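You operate a simulated robot arm through the tools that you are given. There is no shell and no other tool. Be economical: measure what you need, move in short steps, check, and stop when the job is done.

You are at the controls of a simulated two-armed robot. One attempt, no reset.

## Task
Sand the crust off the terracotta tile and lay it in the tile tray.
Fine: tile into the board's nest first; hold the board still; pad back where it lay.

It is judged by the outcome, as a careful person would: the job done as asked, and still so three seconds after it is handed in. It fails if anything else is knocked over, pushed out of place, dropped, spilled or broken.

## Robot
Two 7-joint arms with two-finger parallel grippers on one trunk, on a base that drives. Base frame: it is fixed to the floor where the robot stands at the start and does not move with it; the origin is under the middle of the robot, x ahead of it, y to its left, z up. Lengths are in m, angles in degrees, forces in N, time in s.
The left shoulder is at the start at [0.07, 0.133, 1.226], the right one opposite. With the tool pointing down near the work surface each hand reaches from about 0.1 to 0.62 m from the robot's upright axis, wherever it stands, measured 20 degrees to its own side. Places, roughly: nest of the tile board [0.5, -0.5, 0.8]; orange tile tray [0.5, -1, 0.8]; brush [0.75, -1.25, 0.75]; hose end [0.75, -1.5, 0.75]; dust cap [0.75, -1.5, 1]; screen frame [0.75, -1.75, 0.75]; grit drum [0.75, -2.75, 0.75]; drum lid [0.75, -2.75, 1]; spare deck [0.75, -3, 0.75]; block magnet [0.5, -1.5, 0.75]; foam dauber [0.5, -1.75, 0.75]; try block [0.5, -2.5, 0.75]. Payload 1.57 kg a hand.
Tool frame (each hand has its own): the origin (TCP) lies between the finger pads and is the grasp point; the fingertips stand 0.03 m ahead of it; z points along the fingers, y is the line along which they close. The gripper opens to 0.08 m. The fingers are 0.017 m wide and 0.012 m thick; the gripper's body (0.04 by 0.082 m) begins 0.08 m behind the TCP.
Orientation is told as [roll, pitch, yaw] about the base's x, y, z axes, in that order, counted from this pose: with the fingers straight down and closing along the base's y, the tool's x points along the base's -x, its y along +y and its z along -z.

## Interface
- The arms move only by the tool move_arm. It takes "left_series", "right_series" or both (then of equal length, played together; a hand with none holds still); each is a list of rows, each a list of 3 entries, a list of its own where there are three numbers: the shift along the base's x, y, z in units of 30 mm (1.0 is 30 mm), then the turn, a rotation vector about the base's x, y, z in units of 6 degrees (1.0 is 6 degrees), then the gripper command, from -1 (fully open) to 1 (shut), values between in proportion. In form: [[[dx, dy, dz], [rx, ry, rz], hand], ...]. A call has 1 to 20 rows; each row shifts and turns the commanded pose from where the row before left it. A call with a number of a shift or a turn outside -1 to 1 is refused whole. Each row takes 0.2 s and may step no farther than 0.05 m and 8.6 degrees from the row before; otherwise, or with a gripper value out of range, the whole call is refused. Where a pose cannot be reached the arm comes as near as it can. A force on the tool above 60 N (or 10 N above the force at the start of the call, whichever is more), or a blocked arm, ends the call early, and 0.2 s more pass. The fingers move at their own pace (about 0.153 m/s each) and stop on an object; they squeeze with about 32 N. The grip force told is the motor's: it shows also when the fingers shut on nothing. Time passes only in rows, and 0.2 s behind the last, so rows that do not move let the fingers close. The reply holds the time, the measured pose of the TCP, the force on the tool along the base axes, the opening and the grip force, in the units named above and with some noise, and new pictures: "views" is both (left out), scene, wrist or none (wrist: the cameras of the hands that moved).
- Cameras (640 x 400 px; columns grow to the right, rows downward): "scene" is now at [0.1184, -0.034, 1.431]; the picture's right is [-0.47, -0.88, 0.00], its down [-0.69, 0.36, -0.63] and it looks along [0.56, -0.29, -0.78] (base axes); focal length 268 px, centre (320, 200). "left" rides on the left gripper at [0.072, 0.007, -0.122] in its tool frame; the picture's right is [-0.09, 1.00, 0.00], its down [-0.84, -0.08, -0.54] and it looks along [-0.54, -0.05, 0.84] (tool axes); focal length 238 px, centre (320, 200). "right" rides on the right gripper at [0.072, -0.007, -0.122] in its tool frame; the picture's right is [0.09, 1.00, 0.00], its down [-0.84, 0.08, -0.54] and it looks along [-0.54, 0.05, 0.84] (tool axes); focal length 238 px, centre (320, 200). There is no depth. A picture from a camera that has moved, and an enlarged one, comes with that camera's place and axes in the base frame and with its lens.
- move_column(by): slides the trunk up (or, below 0, down) by that many m; the arms and the scene camera ride with it, the base frame stays. It gives what a move gives, with no picture.
- base_move(legs): drives the robot by 1 to 6 legs, each [ahead, left, turn to the left] in m, m and degrees, along the robot's own axes; the way and the turn of a leg run together, so that a leg with both is an arc; at most 1.5 m and 180 degrees a leg. The arms and the cameras ride along, it lands a little off, and it stops where it bumps. It gives what a move gives, and a new picture of the scene camera.
- turn_head(pan, tilt): turns the head with the scene camera to pan (to the left, within 86 degrees either way) and tilt (down, from -29 to 69), counted from straight ahead of the robot. It gives what a move gives, and a new picture of the scene camera.
- close_up(camera, box): a new picture of the part [left, top, right, bottom] of that camera's present view, enlarged. The clock stands still meanwhile.
- job_done(): hands the job in; it is judged then, once.

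Work in short steps. Places have to be worked out from the pictures, the camera data and where the tool is seen: move nearer, look again, correct. Check each grasp and each placing, and mend what went wrong. You have 120 turns and 170 pictures in all, those below and enlarged ones among them. Open the grippers and draw the arms clear of the work before you hand the job in, unless the task says otherwise; then end with one line.

The tools are called after ">>>" as a command line: name --argument value ..., lists and objects as JSON in quotes. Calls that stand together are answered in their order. move_arm: Moves the arms, as the interface text tells. Its arguments: {"type":"object","properties":{"left_series":{"type":"array","items":{"type":"array"}},"right_series":{"type":"array","items":{"type":"array"}},"views":{"type":"string","enum":["both","scene","wrist","none"]}},"required":[]} The other tools are called the same way: move_column (by) slides the trunk up or down; base_move (legs) drives the base; turn_head (pan, tilt) turns the head that bears the scene camera; close_up (camera, box) takes an enlarged picture of a part of a camera's view; job_done () hands the job in.

At the start:

```text
t: 0.0
left_position: [0.3246, -0.06, 1.1613]
left_orientation: [0.0, 0.0, 0.0]
left_contact_force: [-0.5, 0.4, -0.5]
left_gripper_width: 0.0799
left_gripper_force: 0.0
right_position: [0.2805, -0.3734, 1.135]
right_orientation: [0.0, 0.0, 0.0]
right_contact_force: [0.2, 0.2, 0.4]
right_gripper_width: 0.08
right_gripper_force: 0.0
trunk travel left (down, up): [-0.8, 0.14]
robot x, y, heading: [0.0009, -0.0019, -0.0]
head pan, tilt: [-27.8, 51.0]
```

scene: 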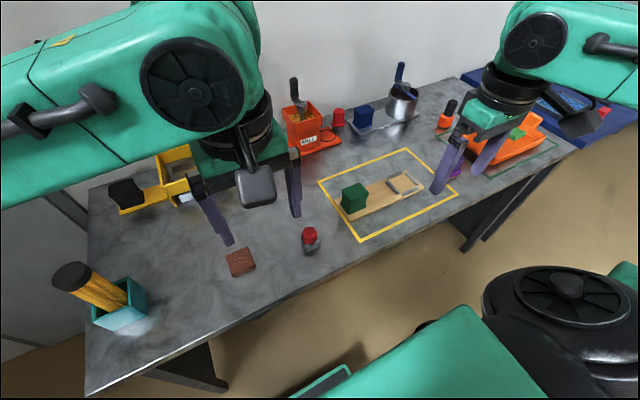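
right: 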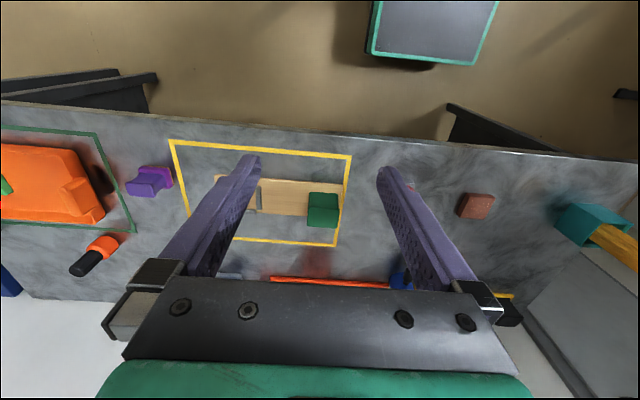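
left: 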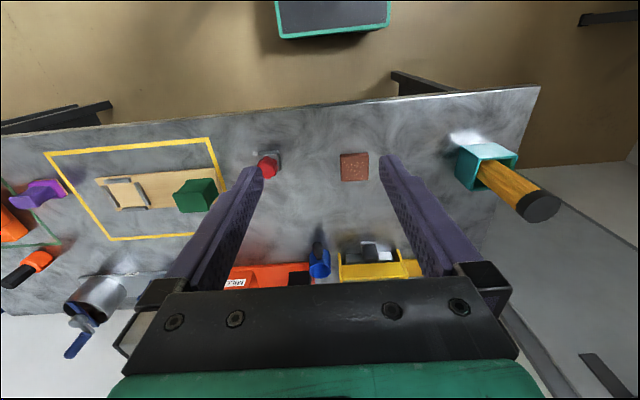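

I'll first look closer at the tile, the board and pad, and the tray.

>>> close_up --camera "scene" --box '[300, 130, 480, 250]'

>>> close_up --camera "right" --box '[0, 110, 370, 300]'

>>> close_up --camera "left" --box '[220, 100, 420, 220]'

```text
3.33 times, centred on (390, 190) of scene
camera zoom: at [0.1184, -0.034, 1.431], right [-0.47, -0.88, 0.0], down [-0.69, 0.36, -0.63], along [0.56, -0.29, -0.78], focal length 894 px, centre (87, 233)
```

zoom: 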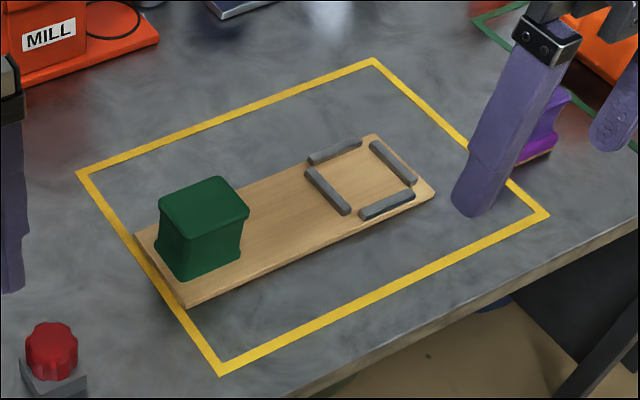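

```text
1.73 times, centred on (185, 205) of right
camera zoom: at [0.2077, -0.3804, 1.2574], right [-0.09, 1.0, 0.0], down [0.84, 0.08, 0.54], along [0.54, 0.05, -0.84], focal length 412 px, centre (554, 191)
```

zoom: 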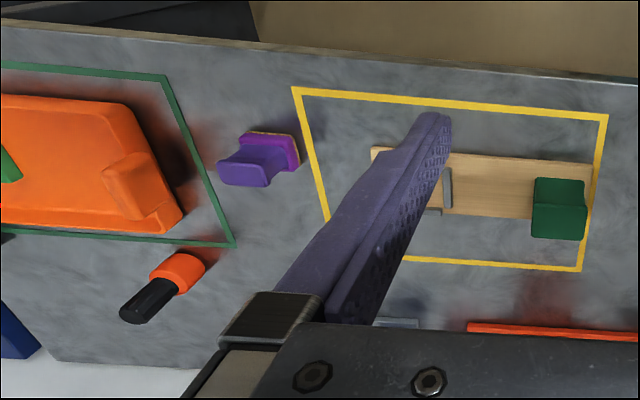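

```text
3.20 times, centred on (320, 160) of left
camera zoom: at [0.2515, -0.0545, 1.2853], right [0.09, 1.0, 0.0], down [0.84, -0.08, 0.54], along [0.54, -0.05, -0.84], focal length 763 px, centre (320, 328)
```

zoom: 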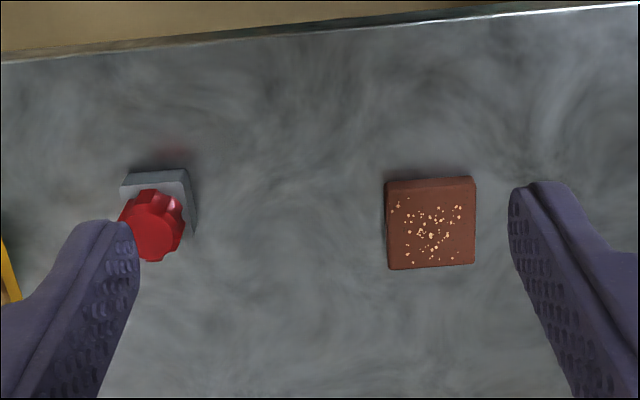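

The green block stands on the board (likely its handle). The purple thing to the right with a tan underside looks like the pad. I turn the head to see that side.

>>> turn_head --pan -62 --tilt 35

```text
t: 1.0
left_position: [0.3256, -0.0602, 1.1622]
left_orientation: [0.1, 0.0, 0.0]
left_contact_force: [0.6, 0.0, 0.3]
left_gripper_width: 0.0802
left_gripper_force: 0.0
right_position: [0.2795, -0.374, 1.1345]
right_orientation: [0.0, 0.0, 0.1]
right_contact_force: [0.0, 0.2, 0.6]
right_gripper_width: 0.0804
right_gripper_force: 0.1
trunk travel left (down, up): [-0.8, 0.14]
robot x, y, heading: [-0.0009, -0.0011, -0.0]
head pan, tilt: [-62.0, 35.0]
camera scene: at [0.0925, -0.0763, 1.454], right [-0.88, -0.47, 0.0], down [-0.27, 0.51, -0.82], along [0.39, -0.72, -0.57], focal length 268 px, centre (320, 200)
```

scene: 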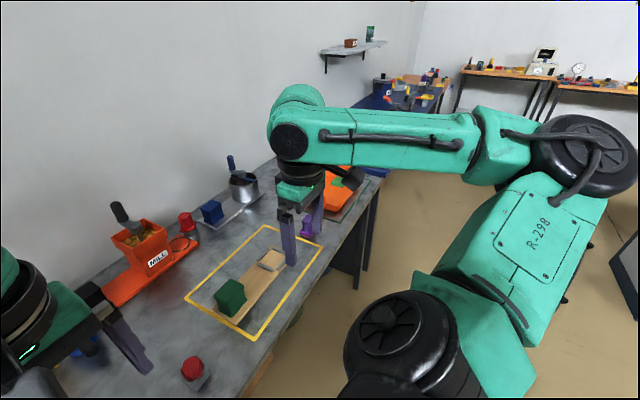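

Tile is about 60 mm square, centred near (0.481, 0.0), aligned with the base, top about z 0.813. The left hand goes above it to z 0.90 and I check.

>>> move_arm --left_series '[[[0.517, 0.2, -0.873], [0, 0, 0], -1], [[0.517, 0.2, -0.873], [0, 0, 0], -1], [[0.517, 0.2, -0.873], [0, 0, 0], -1], [[0.517, 0.2, -0.873], [0, 0, 0], -1], [[0.517, 0.2, -0.873], [0, 0, 0], -1], [[0.517, 0.2, -0.873], [0, 0, 0], -1], [[0.517, 0.2, -0.873], [0, 0, 0], -1], [[0.517, 0.2, -0.873], [0, 0, 0], -1], [[0.517, 0.2, -0.873], [0, 0, 0], -1], [[0.517, 0.2, -0.873], [0, 0, 0], -1]]' --views "wrist"

```text
t: 3.2
left_position: [0.4795, -0.0006, 0.8988]
left_orientation: [0.2, -0.1, -0.1]
left_contact_force: [0.2, -0.5, -0.3]
left_gripper_width: 0.08
left_gripper_force: 0.0
right_position: [0.2808, -0.3748, 1.1343]
right_orientation: [-0.2, -0.1, 0.0]
right_contact_force: [0.4, -0.1, -0.3]
right_gripper_width: 0.08
right_gripper_force: 0.0
trunk travel left (down, up): [-0.8, 0.14]
robot x, y, heading: [-0.0025, -0.0015, -0.0]
head pan, tilt: [-62.0, 35.0]
camera left: at [0.4071, 0.0057, 1.0226], right [0.09, 1.0, 0.0], down [0.84, -0.08, 0.54], along [0.54, -0.05, -0.84], focal length 238 px, centre (320, 200)
```

left: 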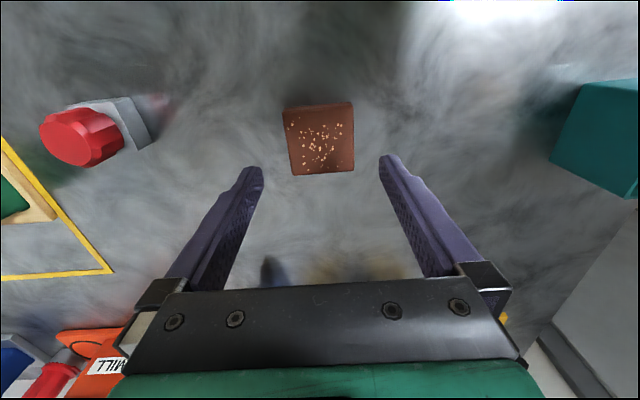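

Tile is centred under the hand. I descend to grip its upper part (TCP z 0.834) and close.

>>> move_arm --left_series '[[[0, 0, -0.72], [0, 0, 0], -1], [[0, 0, -0.72], [0, 0, 0], -1], [[0, 0, -0.72], [0, 0, 0], -1], [[0, 0, 0], [0, 0, 0], 1], [[0, 0, 0], [0, 0, 0], 1], [[0, 0, 0], [0, 0, 0], 1]]' --views "wrist"

```text
t: 4.6
left_position: [0.4796, -0.0006, 0.8349]
left_orientation: [0.0, 0.0, 0.0]
left_contact_force: [-0.8, -0.7, -0.2]
left_gripper_width: 0.0591
left_gripper_force: 31.8
right_position: [0.2795, -0.3736, 1.136]
right_orientation: [0.0, 0.1, 0.1]
right_contact_force: [-0.1, 0.1, 0.1]
right_gripper_width: 0.0803
right_gripper_force: 0.0
trunk travel left (down, up): [-0.8, 0.14]
robot x, y, heading: [0.0009, 0.0018, 0.0]
head pan, tilt: [-62.0, 35.0]
camera left: at [0.4067, 0.0055, 0.9587], right [0.09, 1.0, 0.0], down [0.84, -0.08, 0.54], along [0.54, -0.05, -0.84], focal length 238 px, centre (320, 200)
```

left: 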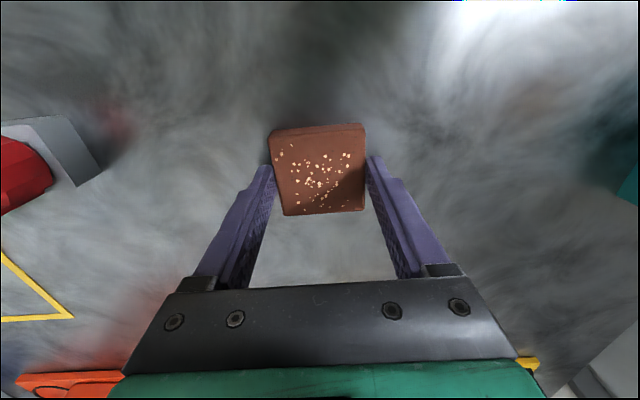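

Gripped at 59 mm. I lift to about z 1.0 and check the hold.

>>> move_arm --left_series '[[[0, 0, 0.6], [0, 0, 0], 1], [[0, 0, 0.9], [0, 0, 0], 1], [[-0.2, 0, 0.9], [0, 0, 0], 1], [[-0.4, 0, 0.9], [0, 0, 0], 1], [[-0.4, 0, 0.9], [0, 0, 0], 1], [[-0.4, 0, 0.9], [0, 0, 0], 1], [[-0.4, 0, 0.9], [0, 0, 0], 1]]' --views "wrist"

>>> base_move --legs '[[0, -0.45, 0]]'

```text
t: 6.2
left_position: [0.4241, -0.0027, 1.0165]
left_orientation: [0.0, 0.0, 0.0]
left_contact_force: [1.0, 0.4, -0.5]
left_gripper_width: 0.0591
left_gripper_force: 32.2
right_position: [0.2791, -0.3742, 1.1347]
right_orientation: [0.0, 0.0, 0.1]
right_contact_force: [-0.5, 0.1, -0.8]
right_gripper_width: 0.0798
right_gripper_force: 0.0
trunk travel left (down, up): [-0.8, 0.14]
robot x, y, heading: [0.0008, -0.0017, 0.1]
head pan, tilt: [-62.0, 35.0]
camera left: at [0.3515, 0.0046, 1.1389], right [0.09, 1.0, 0.0], down [0.84, -0.08, 0.54], along [0.54, -0.05, -0.84], focal length 238 px, centre (320, 200)
```

left: 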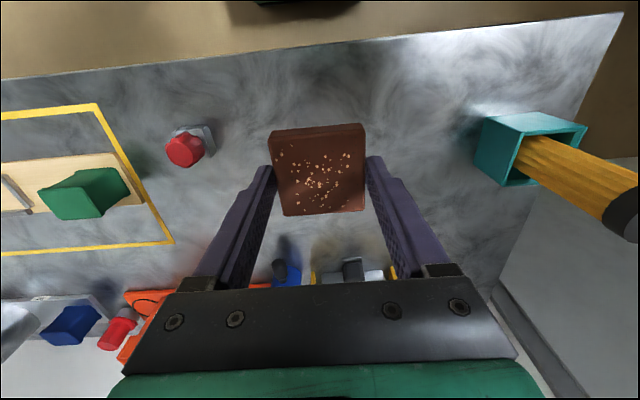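

```text
t: 8.9
left_position: [0.426, -0.4469, 1.0149]
left_orientation: [-0.1, 0.1, 0.4]
left_contact_force: [0.6, 0.0, -1.2]
left_gripper_width: 0.0591
left_gripper_force: 32.4
right_position: [0.2836, -0.8205, 1.1346]
right_orientation: [-0.1, 0.0, 0.4]
right_contact_force: [0.3, -0.6, -0.3]
right_gripper_width: 0.0802
right_gripper_force: 0.1
trunk travel left (down, up): [-0.8, 0.14]
robot x, y, heading: [0.0023, -0.4501, 0.6]
head pan, tilt: [-62.0, 35.0]
camera scene: at [0.0944, -0.5238, 1.4541], right [-0.88, -0.47, 0.0], down [-0.27, 0.5, -0.82], along [0.39, -0.72, -0.57], focal length 268 px, centre (320, 200)
```

scene: 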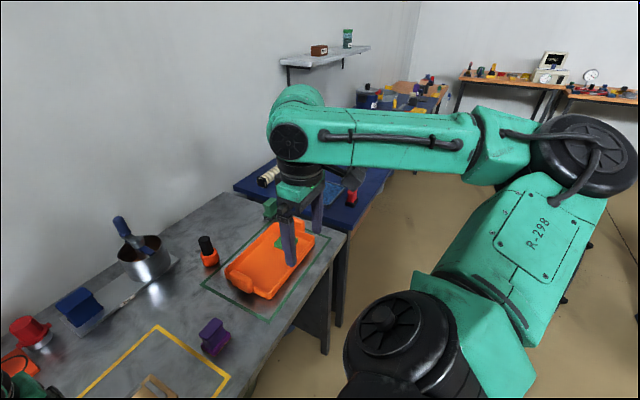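

Now I look down at the board with the head.

>>> turn_head --pan -15 --tilt 55

>>> close_up --camera "left" --box '[0, 0, 640, 400]'

>>> close_up --camera "right" --box '[100, 50, 640, 300]'

```text
t: 10.1
left_position: [0.4259, -0.4492, 1.0145]
left_orientation: [-0.1, 0.0, 0.5]
left_contact_force: [-0.4, -0.4, -1.4]
left_gripper_width: 0.0593
left_gripper_force: 31.6
right_position: [0.2847, -0.8212, 1.1345]
right_orientation: [0.0, 0.0, 0.4]
right_contact_force: [-0.7, 0.2, 0.0]
right_gripper_width: 0.0801
right_gripper_force: 0.2
trunk travel left (down, up): [-0.8, 0.14]
robot x, y, heading: [0.0036, -0.4513, 0.3]
head pan, tilt: [-15.0, 55.0]
camera scene: at [0.1223, -0.4658, 1.4259], right [-0.25, -0.97, 0.0], down [-0.79, 0.21, -0.57], along [0.55, -0.15, -0.82], focal length 268 px, centre (320, 200)
```

scene: 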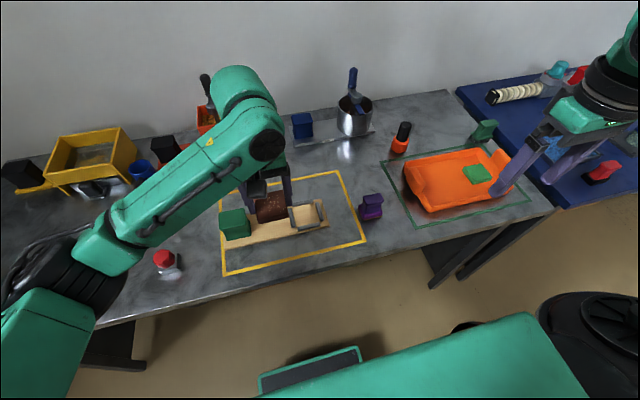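

```text
1.00 times, centred on (320, 200) of left
camera zoom: at [0.3537, -0.4425, 1.1384], right [0.09, 1.0, 0.0], down [0.84, -0.07, 0.54], along [0.54, -0.05, -0.84], focal length 238 px, centre (320, 200)
```

zoom: 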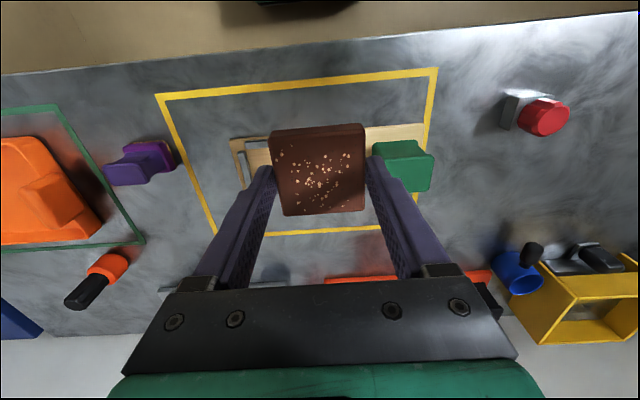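

```text
1.19 times, centred on (370, 175) of right
camera zoom: at [0.2115, -0.8283, 1.2574], right [-0.1, 0.99, 0.0], down [0.84, 0.08, 0.54], along [0.54, 0.05, -0.84], focal length 282 px, centre (261, 230)
```

zoom: 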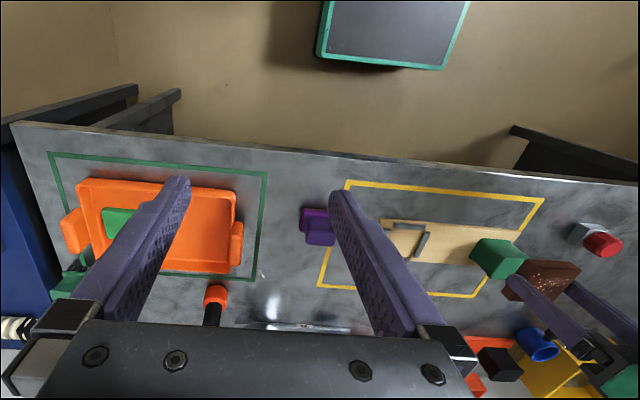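

>>> close_up --camera "scene" --box '[210, 160, 390, 280]'

>>> close_up --camera "scene" --box '[350, 110, 560, 240]'

```text
3.33 times, centred on (300, 220) of scene
camera zoom: at [0.1223, -0.4658, 1.4259], right [-0.25, -0.97, 0.0], down [-0.79, 0.21, -0.57], along [0.55, -0.15, -0.82], focal length 894 px, centre (387, 133)
```

zoom: 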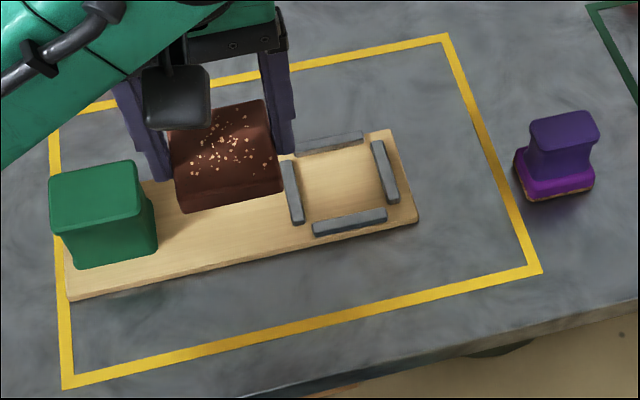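

```text
3.05 times, centred on (455, 175) of scene
camera zoom: at [0.1223, -0.4658, 1.4259], right [-0.25, -0.97, 0.0], down [-0.79, 0.21, -0.57], along [0.55, -0.15, -0.82], focal length 817 px, centre (-91, 276)
```

zoom: 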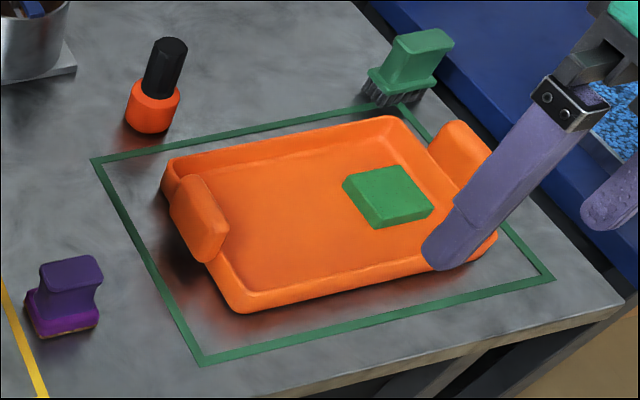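

Nest centre works out at about (0.498, -0.526), aligned with the base axes; a green tile already lies in the right half of the tray. I hover the tile above the nest, bottom at ~0.843.

>>> move_arm --left_series '[[[0.4, -0.433, -0.747], [0, 0, -0.015], 1], [[0.4, -0.433, -0.747], [0, 0, -0.015], 1], [[0.4, -0.433, -0.747], [0, 0, -0.015], 1], [[0.4, -0.433, -0.747], [0, 0, -0.015], 1], [[0.4, -0.433, -0.747], [0, 0, 0], 1], [[0.4, -0.433, -0.747], [0, 0, 0], 1], [[0, 0, 0], [0, 0, 0], 1]]' --views "wrist"

>>> close_up --camera "scene" --box '[240, 170, 360, 250]'

>>> close_up --camera "left" --box '[220, 80, 420, 220]'

```text
t: 11.7
left_position: [0.4968, -0.5266, 0.8802]
left_orientation: [-0.1, -0.1, 0.0]
left_contact_force: [-0.8, -0.1, -2.4]
left_gripper_width: 0.0592
left_gripper_force: 31.5
right_position: [0.2825, -0.822, 1.1353]
right_orientation: [0.1, 0.0, 0.5]
right_contact_force: [0.5, -0.3, 0.0]
right_gripper_width: 0.08
right_gripper_force: 0.1
trunk travel left (down, up): [-0.8, 0.14]
robot x, y, heading: [-0.0023, -0.4463, 0.7]
head pan, tilt: [-15.0, 55.0]
camera left: at [0.4248, -0.5201, 1.0039], right [0.09, 1.0, 0.0], down [0.84, -0.08, 0.54], along [0.54, -0.05, -0.84], focal length 238 px, centre (320, 200)
```

left: 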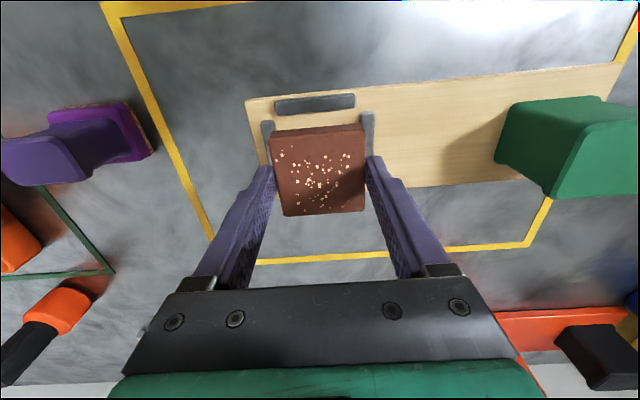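

```text
5.00 times, centred on (300, 210) of scene
camera zoom: at [0.1222, -0.4654, 1.4258], right [-0.25, -0.97, 0.0], down [-0.79, 0.21, -0.57], along [0.55, -0.15, -0.82], focal length 1340 px, centre (420, 150)
```

zoom: 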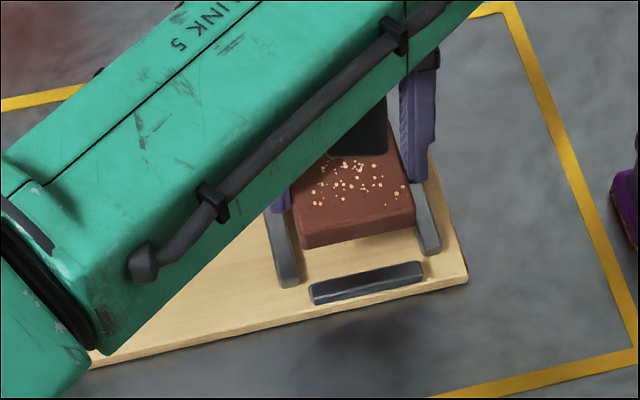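

```text
2.86 times, centred on (320, 150) of left
camera zoom: at [0.4248, -0.5201, 1.0039], right [0.09, 1.0, 0.0], down [0.84, -0.08, 0.54], along [0.54, -0.05, -0.84], focal length 681 px, centre (320, 343)
```

zoom: 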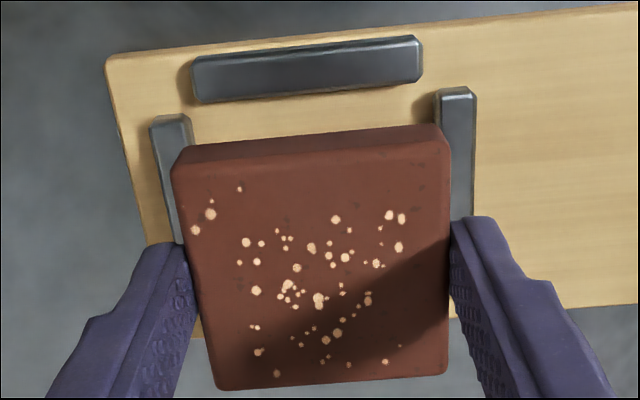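

Tile lines up with the nest to about 2 mm. I nudge x -1.5 mm and descend to 0.852.

>>> move_arm --left_series '[[[-0.02, 0.0, -0.35], [0, 0, 0], 1], [[-0.02, 0.01, -0.3], [0, 0, 0], 1], [[0, 0, -0.3], [0, 0, 0], 1]]' --views "none"

>>> close_up --camera "left" --box '[220, 80, 420, 220]'

>>> close_up --camera "scene" --box '[260, 180, 360, 250]'

```text
t: 12.5
left_position: [0.4977, -0.5264, 0.8515]
left_orientation: [0.0, 0.0, 0.0]
left_contact_force: [-0.4, 0.8, -1.1]
left_gripper_width: 0.0592
left_gripper_force: 31.8
right_position: [0.284, -0.8216, 1.1352]
right_orientation: [0.0, 0.1, 0.5]
right_contact_force: [-0.8, -0.5, 0.4]
right_gripper_width: 0.0799
right_gripper_force: 0.0
trunk travel left (down, up): [-0.8, 0.14]
robot x, y, heading: [-0.0007, -0.4517, 0.2]
head pan, tilt: [-15.0, 55.0]
```

```text
2.86 times, centred on (320, 150) of left
camera zoom: at [0.4246, -0.5197, 0.9753], right [0.09, 1.0, 0.0], down [0.84, -0.08, 0.54], along [0.54, -0.05, -0.84], focal length 681 px, centre (320, 343)
```

zoom: 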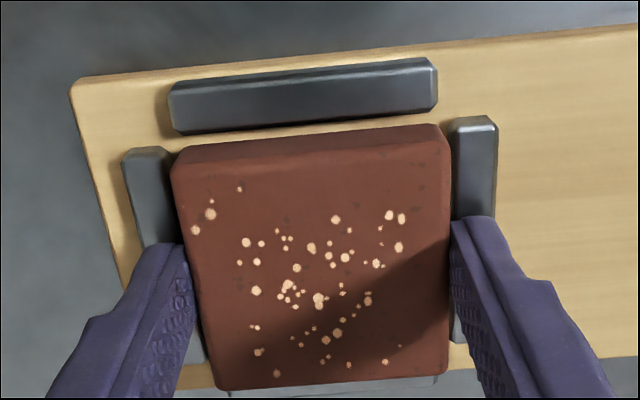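

```text
5.71 times, centred on (310, 215) of scene
camera zoom: at [0.1224, -0.4661, 1.4258], right [-0.25, -0.97, 0.0], down [-0.79, 0.21, -0.57], along [0.55, -0.14, -0.82], focal length 1532 px, centre (377, 114)
```

zoom: 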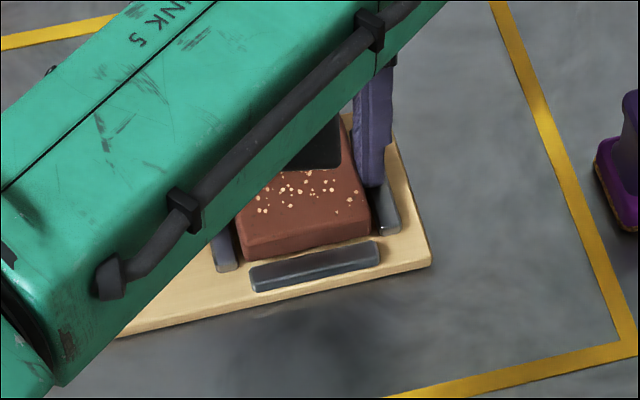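

Symmetric over the nest. Lowering a few mm more and reading the force.

>>> move_arm --left_series '[[[0, -0.01, -0.12], [0, 0, 0], 1], [[0, 0, -0.08], [0, 0, 0], 1]]' --views "none"

>>> close_up --camera "left" --box '[220, 80, 420, 220]'

```text
t: 13.1
left_position: [0.4976, -0.5272, 0.8492]
left_orientation: [-0.1, -0.4, 0.0]
left_contact_force: [2.2, 0.7, 16.6]
left_gripper_width: 0.0592
left_gripper_force: 32.2
right_position: [0.2828, -0.8208, 1.1353]
right_orientation: [0.0, -0.1, 0.5]
right_contact_force: [1.4, 0.1, -0.8]
right_gripper_width: 0.0803
right_gripper_force: 0.0
trunk travel left (down, up): [-0.8, 0.14]
robot x, y, heading: [-0.0013, -0.4529, 0.2]
head pan, tilt: [-15.0, 55.0]
```

```text
2.86 times, centred on (320, 150) of left
camera zoom: at [0.4234, -0.5202, 0.9719], right [0.09, 1.0, 0.0], down [0.83, -0.08, 0.55], along [0.54, -0.05, -0.84], focal length 681 px, centre (320, 343)
```

zoom: 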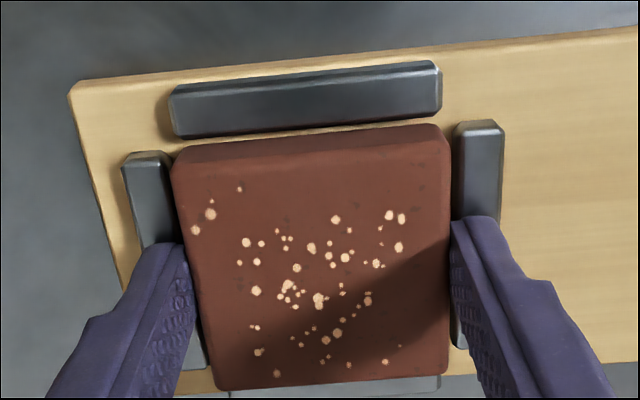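

Contact at 0.849 (16 N). I raise 1 mm, open, then rise to see how the tile sits.

>>> move_arm --left_series '[[[0, 0, 0.13], [0, 0, 0], 1], [[0, 0, 0], [0, 0, 0], -1], [[0, 0, 0], [0, 0, 0], -1], [[0, 0, 0.5], [0, 0, 0], -1], [[0, 0, 0.8], [0, 0, 0], -1], [[0, 0, 0.8], [0, 0, 0], -1], [[0, 0, 0.8], [0, 0, 0], -1]]' --views "none"

>>> close_up --camera "left" --box '[220, 60, 420, 200]'

```text
t: 14.7
left_position: [0.4964, -0.526, 0.9367]
left_orientation: [0.1, 0.1, 0.2]
left_contact_force: [-0.3, 0.6, 0.2]
left_gripper_width: 0.0802
left_gripper_force: 0.1
right_position: [0.2836, -0.8219, 1.1347]
right_orientation: [-0.1, 0.0, 0.4]
right_contact_force: [-0.3, 0.3, 0.0]
right_gripper_width: 0.08
right_gripper_force: 0.0
trunk travel left (down, up): [-0.8, 0.14]
robot x, y, heading: [0.0043, -0.4501, 0.3]
head pan, tilt: [-15.0, 55.0]
```

```text
2.86 times, centred on (320, 130) of left
camera zoom: at [0.4239, -0.5201, 1.06], right [0.09, 1.0, 0.0], down [0.84, -0.08, 0.54], along [0.54, -0.05, -0.84], focal length 681 px, centre (320, 400)
```

zoom: 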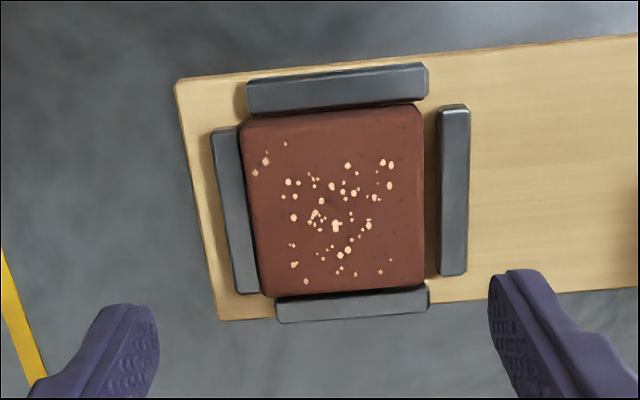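

>>> close_up --camera "scene" --box '[270, 190, 340, 240]'

>>> close_up --camera "right" --box '[400, 180, 560, 280]'

```text
8.00 times, centred on (305, 215) of scene
camera zoom: at [0.1218, -0.4661, 1.4258], right [-0.25, -0.97, 0.0], down [-0.79, 0.21, -0.57], along [0.56, -0.14, -0.82], focal length 2144 px, centre (440, 80)
```

zoom: 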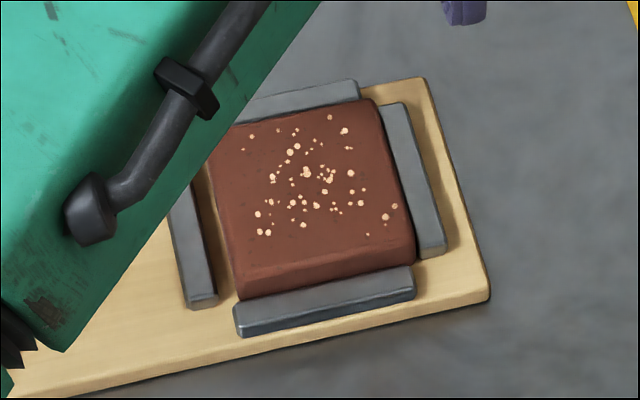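

```text
4.00 times, centred on (480, 230) of right
camera zoom: at [0.211, -0.8286, 1.2573], right [-0.1, 0.99, 0.0], down [0.84, 0.08, 0.54], along [0.54, 0.05, -0.84], focal length 953 px, centre (-320, 80)
```

zoom: 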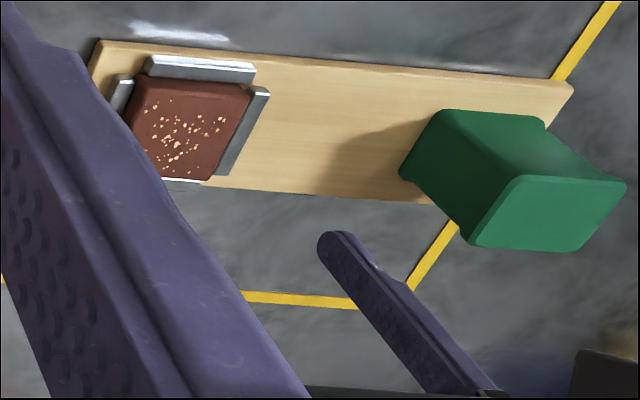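

Tile is seated in the nest. Now the left hand moves up and over toward the green handle for a look.

>>> move_arm --left_series '[[[0, 0, 1], [0, 0, 0], -1], [[0, 0.8, 1], [0, 0, 0], -1], [[0, 1, 0.4], [0, 0, 0], -1], [[0, 1, 0], [0, 0, 0], -1], [[0, 1, 0], [0, 0, 0], -1], [[0, 1, 0], [0, 0, 0], -1], [[0, 0.9, 0], [0, 0, 0], -1]]' --views "wrist"

>>> close_up --camera "scene" --box '[200, 160, 400, 280]'

```text
t: 16.3
left_position: [0.4973, -0.355, 1.0081]
left_orientation: [0.0, 0.1, 0.0]
left_contact_force: [0.3, -0.2, 0.1]
left_gripper_width: 0.08
left_gripper_force: 0.1
right_position: [0.2831, -0.8216, 1.1347]
right_orientation: [-0.2, 0.0, 0.4]
right_contact_force: [-0.3, 0.5, 0.4]
right_gripper_width: 0.0801
right_gripper_force: 0.0
trunk travel left (down, up): [-0.8, 0.14]
robot x, y, heading: [-0.001, -0.4491, 0.8]
head pan, tilt: [-15.0, 55.0]
camera left: at [0.4245, -0.3469, 1.1329], right [0.09, 1.0, 0.0], down [0.84, -0.08, 0.54], along [0.54, -0.05, -0.84], focal length 238 px, centre (320, 200)
```

left: 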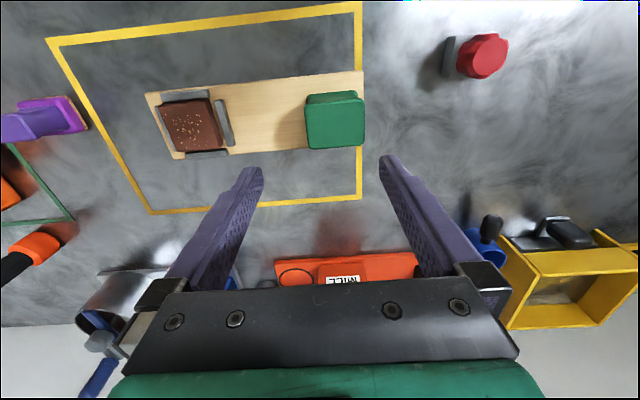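

```text
3.20 times, centred on (300, 220) of scene
camera zoom: at [0.122, -0.4647, 1.4259], right [-0.25, -0.97, 0.0], down [-0.79, 0.21, -0.57], along [0.56, -0.15, -0.82], focal length 858 px, centre (384, 136)
```

zoom: 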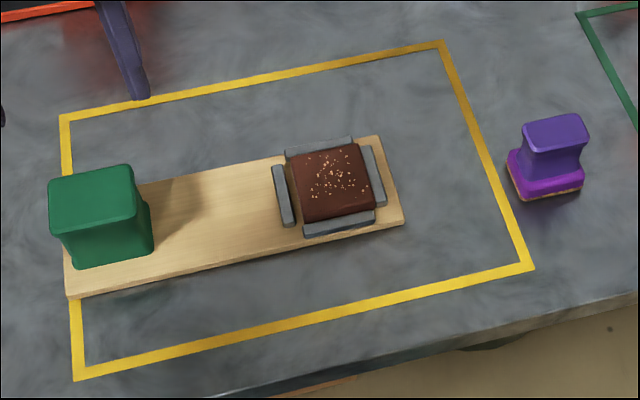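

Handle top at about z 0.88, centre near (0.493, -0.338), ~58 mm across y. I move over it with tips just above and look.

>>> move_arm --left_series '[[[-0.05, 0.28, -0.6], [0, 0, 0], -1], [[-0.05, 0.28, -0.8], [0, 0, 0], -1], [[-0.04, 0, -0.9], [0, 0, 0], -1]]' --views "wrist"

```text
t: 17.1
left_position: [0.4942, -0.337, 0.9393]
left_orientation: [0.0, 0.0, 0.0]
left_contact_force: [0.3, -0.8, 0.1]
left_gripper_width: 0.0802
left_gripper_force: 0.1
right_position: [0.2841, -0.8216, 1.1336]
right_orientation: [0.1, 0.0, 0.3]
right_contact_force: [0.6, 0.2, -0.5]
right_gripper_width: 0.08
right_gripper_force: 0.1
trunk travel left (down, up): [-0.8, 0.14]
robot x, y, heading: [0.001, -0.4499, 0.5]
head pan, tilt: [-15.0, 55.0]
camera left: at [0.4206, -0.3314, 1.0638], right [0.09, 1.0, 0.0], down [0.84, -0.08, 0.54], along [0.54, -0.05, -0.84], focal length 238 px, centre (320, 200)
```

left: 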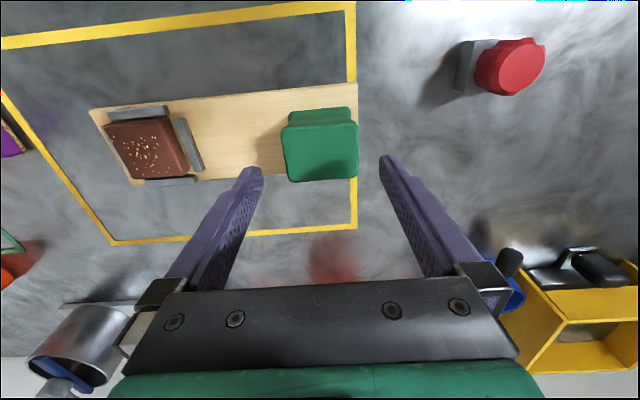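

Centred. I descend to z 0.85 around the handle and close.

>>> move_arm --left_series '[[[0, 0, -0.8], [0, 0, 0], -1], [[0, 0, -0.8], [0, 0, 0], -1], [[0, 0, -0.8], [0, 0, 0], -1], [[0, 0, -0.55], [0, 0, 0], -1], [[0, 0, 0], [0, 0, 0], 1], [[0, 0, 0], [0, 0, 0], 1], [[0, 0, 0], [0, 0, 0], 1]]' --views "both"

```text
t: 18.7
left_position: [0.4929, -0.34, 0.8513]
left_orientation: [0.0, 0.0, 0.0]
left_contact_force: [0.8, 0.2, 2.3]
left_gripper_width: 0.0636
left_gripper_force: 32.1
right_position: [0.2832, -0.8211, 1.1347]
right_orientation: [0.0, 0.1, 0.5]
right_contact_force: [-0.6, -0.9, 1.0]
right_gripper_width: 0.08
right_gripper_force: 0.1
trunk travel left (down, up): [-0.8, 0.14]
robot x, y, heading: [0.0025, -0.4515, 0.5]
head pan, tilt: [-15.0, 55.0]
camera scene: at [0.1219, -0.4658, 1.4259], right [-0.25, -0.97, 0.0], down [-0.79, 0.21, -0.57], along [0.56, -0.14, -0.82], focal length 268 px, centre (320, 200)
camera left: at [0.4202, -0.3329, 0.9743], right [0.09, 1.0, 0.0], down [0.84, -0.08, 0.54], along [0.54, -0.05, -0.84], focal length 238 px, centre (320, 200)
```

scene: 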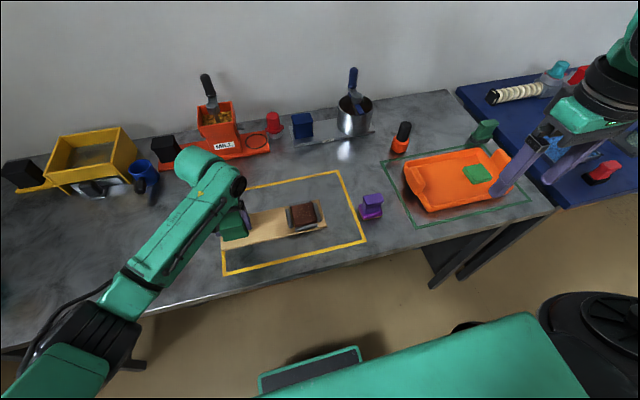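
left: 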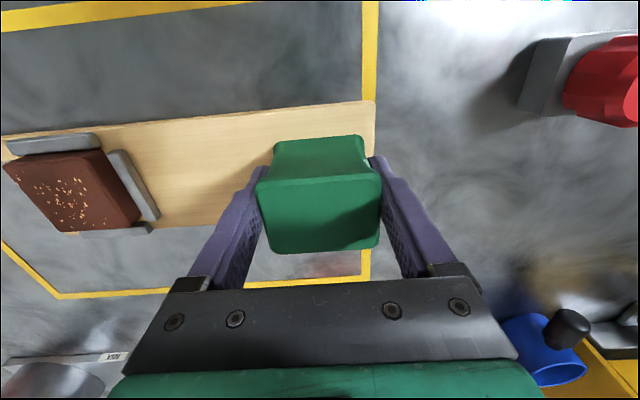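

Handle is gripped (63.6 mm). The right hand goes over the purple pad, near (0.468, -0.70), for a look.

>>> move_arm --right_series '[[[0.75, 0.577, -0.643], [0, 0, -0.02], -1], [[0.75, 0.577, -0.643], [0, 0, -0.02], -1], [[0.75, 0.577, -0.643], [0, 0, -0.02], -1], [[0.75, 0.577, -0.643], [0, 0, -0.02], -1], [[0.75, 0.577, -0.643], [0, 0, 0], -1], [[0.75, 0.577, -0.643], [0, 0, 0], -1], [[0.75, 0.577, -0.643], [0, 0, 0], -1]]' --views "wrist"

>>> close_up --camera "right" --box '[220, 60, 460, 210]'

>>> close_up --camera "scene" --box '[330, 170, 410, 230]'

```text
t: 20.3
left_position: [0.4935, -0.3398, 0.8506]
left_orientation: [0.0, 0.0, 0.0]
left_contact_force: [0.9, -0.5, 2.1]
left_gripper_width: 0.0637
left_gripper_force: 31.4
right_position: [0.4407, -0.7009, 0.9989]
right_orientation: [0.0, 0.0, -0.1]
right_contact_force: [-0.6, -0.6, -0.6]
right_gripper_width: 0.08
right_gripper_force: 0.0
trunk travel left (down, up): [-0.8, 0.14]
robot x, y, heading: [0.0016, -0.4513, 0.4]
head pan, tilt: [-15.0, 55.0]
camera right: at [0.3688, -0.7067, 1.1216], right [-0.09, 1.0, 0.0], down [0.84, 0.08, 0.54], along [0.54, 0.05, -0.84], focal length 238 px, centre (320, 200)
```

right: 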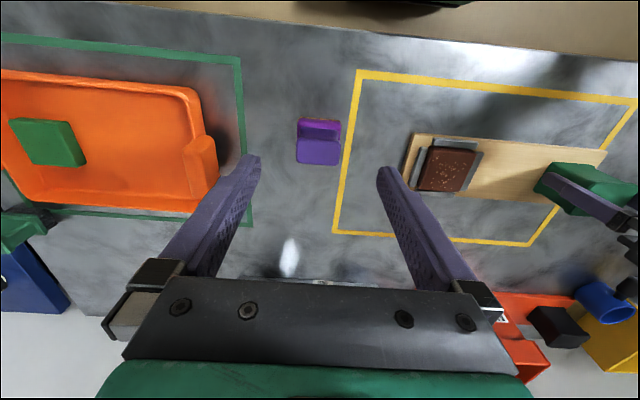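

```text
2.67 times, centred on (340, 135) of right
camera zoom: at [0.3688, -0.7067, 1.1216], right [-0.09, 1.0, 0.0], down [0.84, 0.08, 0.54], along [0.54, 0.05, -0.84], focal length 636 px, centre (267, 373)
```

zoom: 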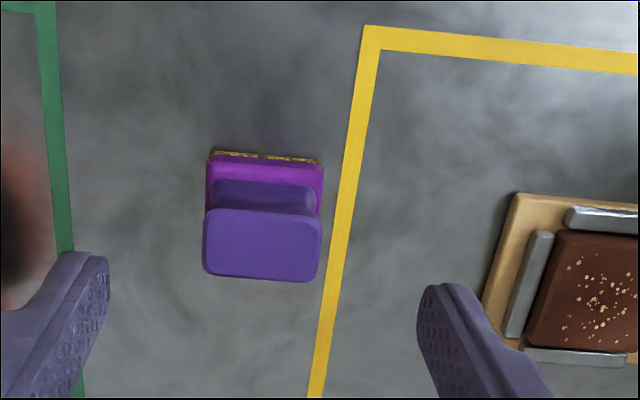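

```text
6.67 times, centred on (370, 200) of scene
camera zoom: at [0.1225, -0.4657, 1.4259], right [-0.25, -0.97, 0.0], down [-0.79, 0.21, -0.57], along [0.55, -0.15, -0.82], focal length 1787 px, centre (-13, 200)
```

zoom: 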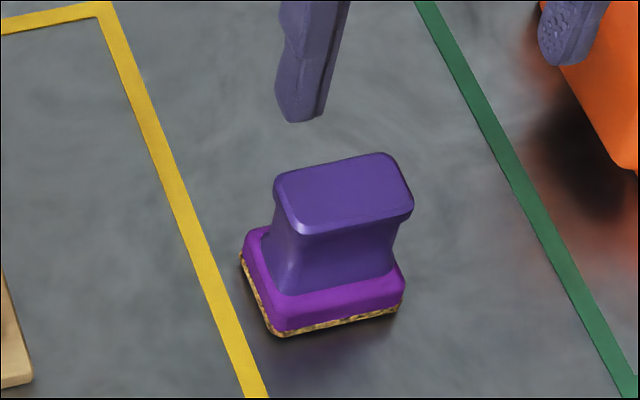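

Pad top at about (0.468, -0.699, 0.869), aligned with base axes, handle ~50 mm in y. I move above it with tips at ~0.89 and check.

>>> move_arm --right_series '[[[0.3, 0.02, -0.8], [0, 0, 0], -1], [[0.3, 0.02, -0.9], [0, 0, 0], -1], [[0.3, 0.02, -0.9], [0, 0, 0], -1]]' --views "wrist"

>>> close_up --camera "scene" --box '[330, 170, 410, 230]'

```text
t: 21.1
left_position: [0.4923, -0.3393, 0.8514]
left_orientation: [0.0, 0.0, 0.0]
left_contact_force: [-0.1, 0.0, 2.1]
left_gripper_width: 0.0638
left_gripper_force: 31.8
right_position: [0.4673, -0.699, 0.9208]
right_orientation: [-0.2, -0.1, -0.1]
right_contact_force: [-0.6, -0.4, 0.7]
right_gripper_width: 0.0801
right_gripper_force: 0.0
trunk travel left (down, up): [-0.8, 0.14]
robot x, y, heading: [-0.0, -0.4477, 0.3]
head pan, tilt: [-15.0, 55.0]
camera right: at [0.3954, -0.7046, 1.044], right [-0.09, 1.0, 0.0], down [0.84, 0.08, 0.54], along [0.54, 0.05, -0.84], focal length 238 px, centre (320, 200)
```

right: 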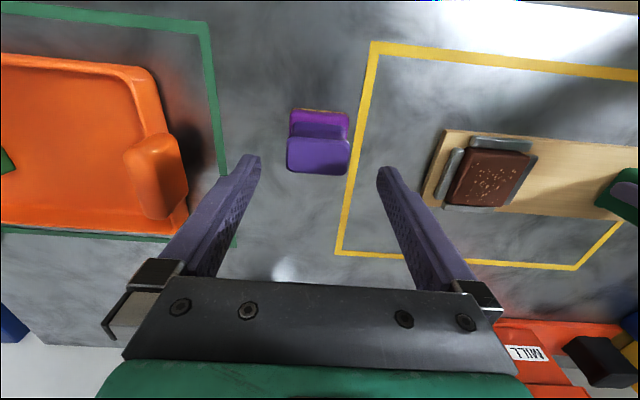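

```text
6.67 times, centred on (370, 200) of scene
camera zoom: at [0.122, -0.4658, 1.4259], right [-0.25, -0.97, 0.0], down [-0.79, 0.21, -0.57], along [0.56, -0.14, -0.82], focal length 1787 px, centre (-13, 200)
```

zoom: 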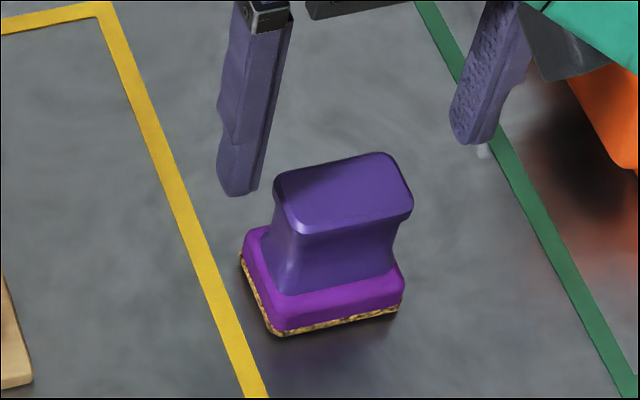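

Centred on the pad. I lower to z 0.857 and grip the handle.

>>> move_arm --right_series '[[[0, 0, -0.8], [0, 0, 0], -1], [[0, 0, -0.8], [0, 0, 0], -1], [[0, 0, -0.52], [0, 0, 0], -1], [[0, 0, 0], [0, 0, 0], -1], [[0, 0, 0], [0, 0, 0], 1], [[0, 0, 0], [0, 0, 0], 1], [[0, 0, 0], [0, 0, 0], 1]]' --views "wrist"

>>> close_up --camera "scene" --box '[330, 170, 410, 230]'

```text
t: 22.7
left_position: [0.4929, -0.3394, 0.8501]
left_orientation: [0.0, 0.1, -0.1]
left_contact_force: [-0.9, 0.0, 2.3]
left_gripper_width: 0.0639
left_gripper_force: 32.4
right_position: [0.4683, -0.6972, 0.8585]
right_orientation: [0.0, 0.0, 0.1]
right_contact_force: [0.6, -0.3, 0.1]
right_gripper_width: 0.0494
right_gripper_force: 32.0
trunk travel left (down, up): [-0.8, 0.14]
robot x, y, heading: [-0.0001, -0.4489, 0.3]
head pan, tilt: [-15.0, 55.0]
camera right: at [0.3952, -0.7044, 0.9811], right [-0.09, 1.0, 0.0], down [0.84, 0.08, 0.54], along [0.54, 0.05, -0.84], focal length 238 px, centre (320, 200)
```

right: 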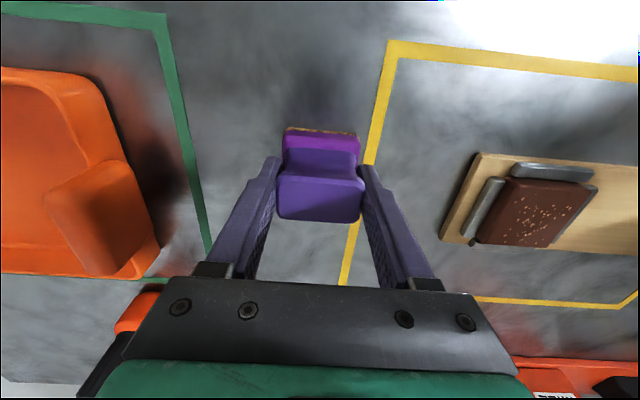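

```text
6.67 times, centred on (370, 200) of scene
camera zoom: at [0.1219, -0.4659, 1.4259], right [-0.25, -0.97, 0.0], down [-0.79, 0.21, -0.57], along [0.56, -0.14, -0.82], focal length 1787 px, centre (-13, 200)
```

zoom: 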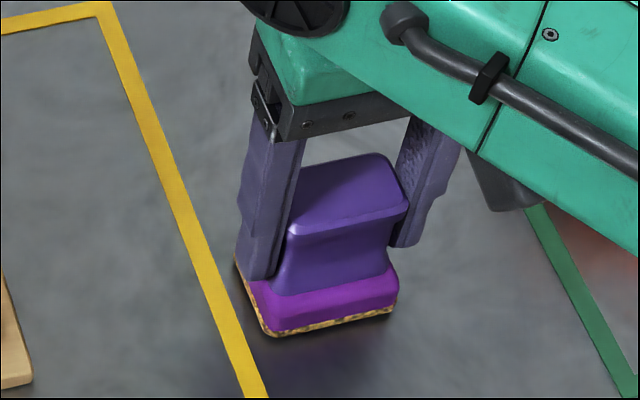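

Gripped (49 mm); it slid about 3 mm toward +y on closing, so its original centre was y ≈ -0.701. I lift and carry it over the tile, pad bottom ~0.86.

>>> move_arm --right_series '[[[0, 0, 0.7], [0, 0, 0], 1], [[0, 0, 0.9], [0, 0, 0], 1], [[0, 0, 0.9], [0, 0, 0], 1], [[0.16, 0.93, 0], [0, 0, 0], 1], [[0.16, 0.93, 0], [0, 0, 0], 1], [[0.16, 0.93, 0], [0, 0, 0], 1], [[0.16, 0.93, 0], [0, 0, 0], 1], [[0.16, 0.93, 0], [0, 0, 0], 1], [[0.16, 0.93, -0.5], [0, 0, 0], 1], [[0, 0, -0.6], [0, 0, 0], 1]]' --views "both"

>>> close_up --camera "right" --box '[220, 80, 420, 220]'

>>> close_up --camera "left" --box '[0, 60, 200, 260]'

```text
t: 24.9
left_position: [0.4944, -0.3391, 0.8509]
left_orientation: [-0.1, 0.0, -0.1]
left_contact_force: [-0.9, 0.4, 1.6]
left_gripper_width: 0.0634
left_gripper_force: 32.4
right_position: [0.4981, -0.53, 0.901]
right_orientation: [0.0, -0.1, 0.0]
right_contact_force: [-0.7, -0.2, -0.3]
right_gripper_width: 0.0493
right_gripper_force: 32.3
trunk travel left (down, up): [-0.8, 0.14]
robot x, y, heading: [0.0015, -0.4506, 0.4]
head pan, tilt: [-15.0, 55.0]
camera scene: at [0.122, -0.4658, 1.4259], right [-0.25, -0.97, 0.0], down [-0.79, 0.21, -0.57], along [0.56, -0.14, -0.82], focal length 268 px, centre (320, 200)
camera right: at [0.425, -0.5368, 1.0233], right [-0.09, 1.0, 0.0], down [0.84, 0.08, 0.54], along [0.54, 0.05, -0.84], focal length 238 px, centre (320, 200)
```

scene: 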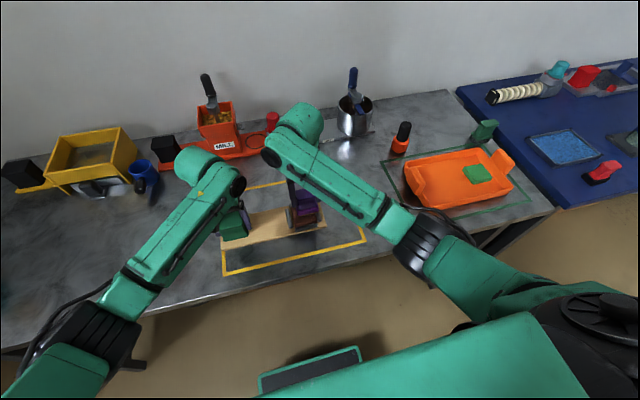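
right: 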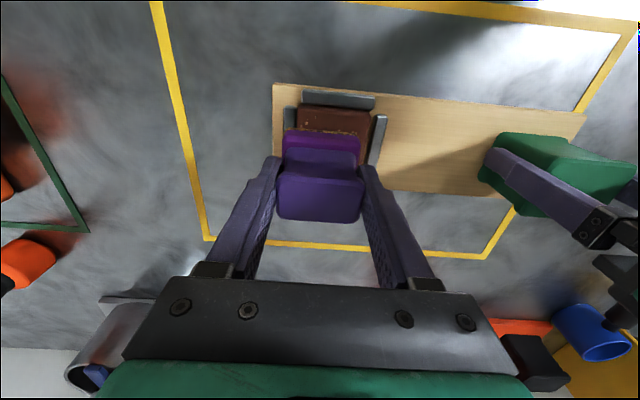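

```text
2.86 times, centred on (320, 150) of right
camera zoom: at [0.425, -0.5368, 1.0233], right [-0.09, 1.0, 0.0], down [0.84, 0.08, 0.54], along [0.54, 0.05, -0.84], focal length 681 px, centre (320, 343)
```

zoom: 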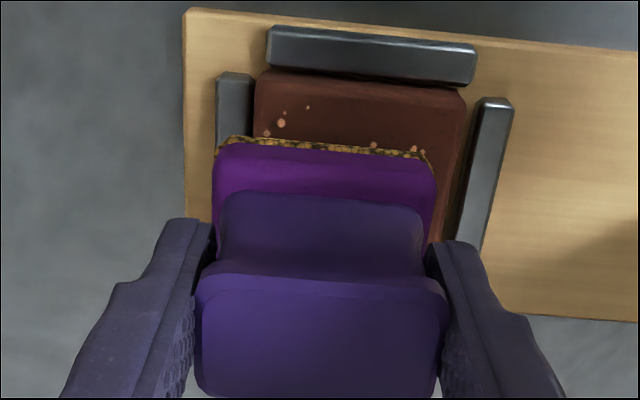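

```text
2.00 times, centred on (100, 160) of left
camera zoom: at [0.4204, -0.3326, 0.9743], right [0.09, 1.0, 0.0], down [0.84, -0.08, 0.54], along [0.54, -0.05, -0.84], focal length 477 px, centre (760, 280)
```

zoom: 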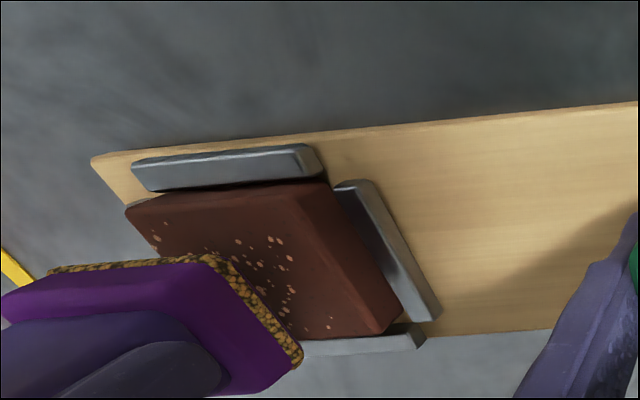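

Pad hovers over the tile, about 5 mm too far toward -y. I correct y and lower gently to contact.

>>> move_arm --right_series '[[[0, 0.15, -0.2], [0, 0, 0], 1], [[0, 0, -0.12], [0, 0, 0], 1], [[0, 0, -0.1], [0, 0, 0], 1]]' --views "none"

>>> close_up --camera "right" --box '[220, 60, 460, 220]'

```text
t: 25.7
left_position: [0.4921, -0.3391, 0.8498]
left_orientation: [0.1, 0.0, 0.0]
left_contact_force: [0.2, 1.0, 2.6]
left_gripper_width: 0.0634
left_gripper_force: 32.1
right_position: [0.4977, -0.5252, 0.8886]
right_orientation: [-0.1, -0.1, -0.1]
right_contact_force: [-0.6, 0.4, -0.4]
right_gripper_width: 0.0496
right_gripper_force: 31.9
trunk travel left (down, up): [-0.8, 0.14]
robot x, y, heading: [0.0003, -0.4505, 0.4]
head pan, tilt: [-15.0, 55.0]
```

```text
2.50 times, centred on (340, 140) of right
camera zoom: at [0.4248, -0.5327, 1.0102], right [-0.09, 1.0, 0.0], down [0.84, 0.08, 0.54], along [0.54, 0.05, -0.84], focal length 596 px, centre (270, 350)
```

zoom: 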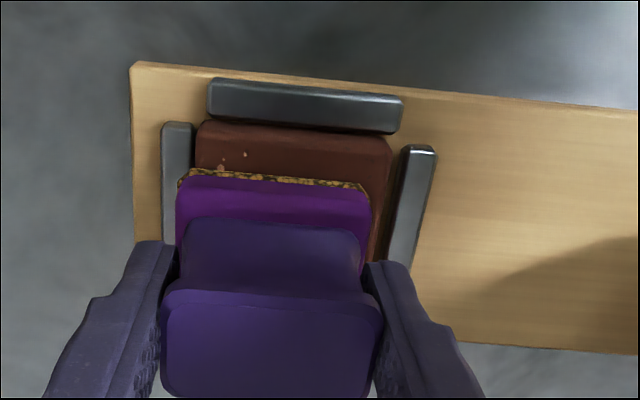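

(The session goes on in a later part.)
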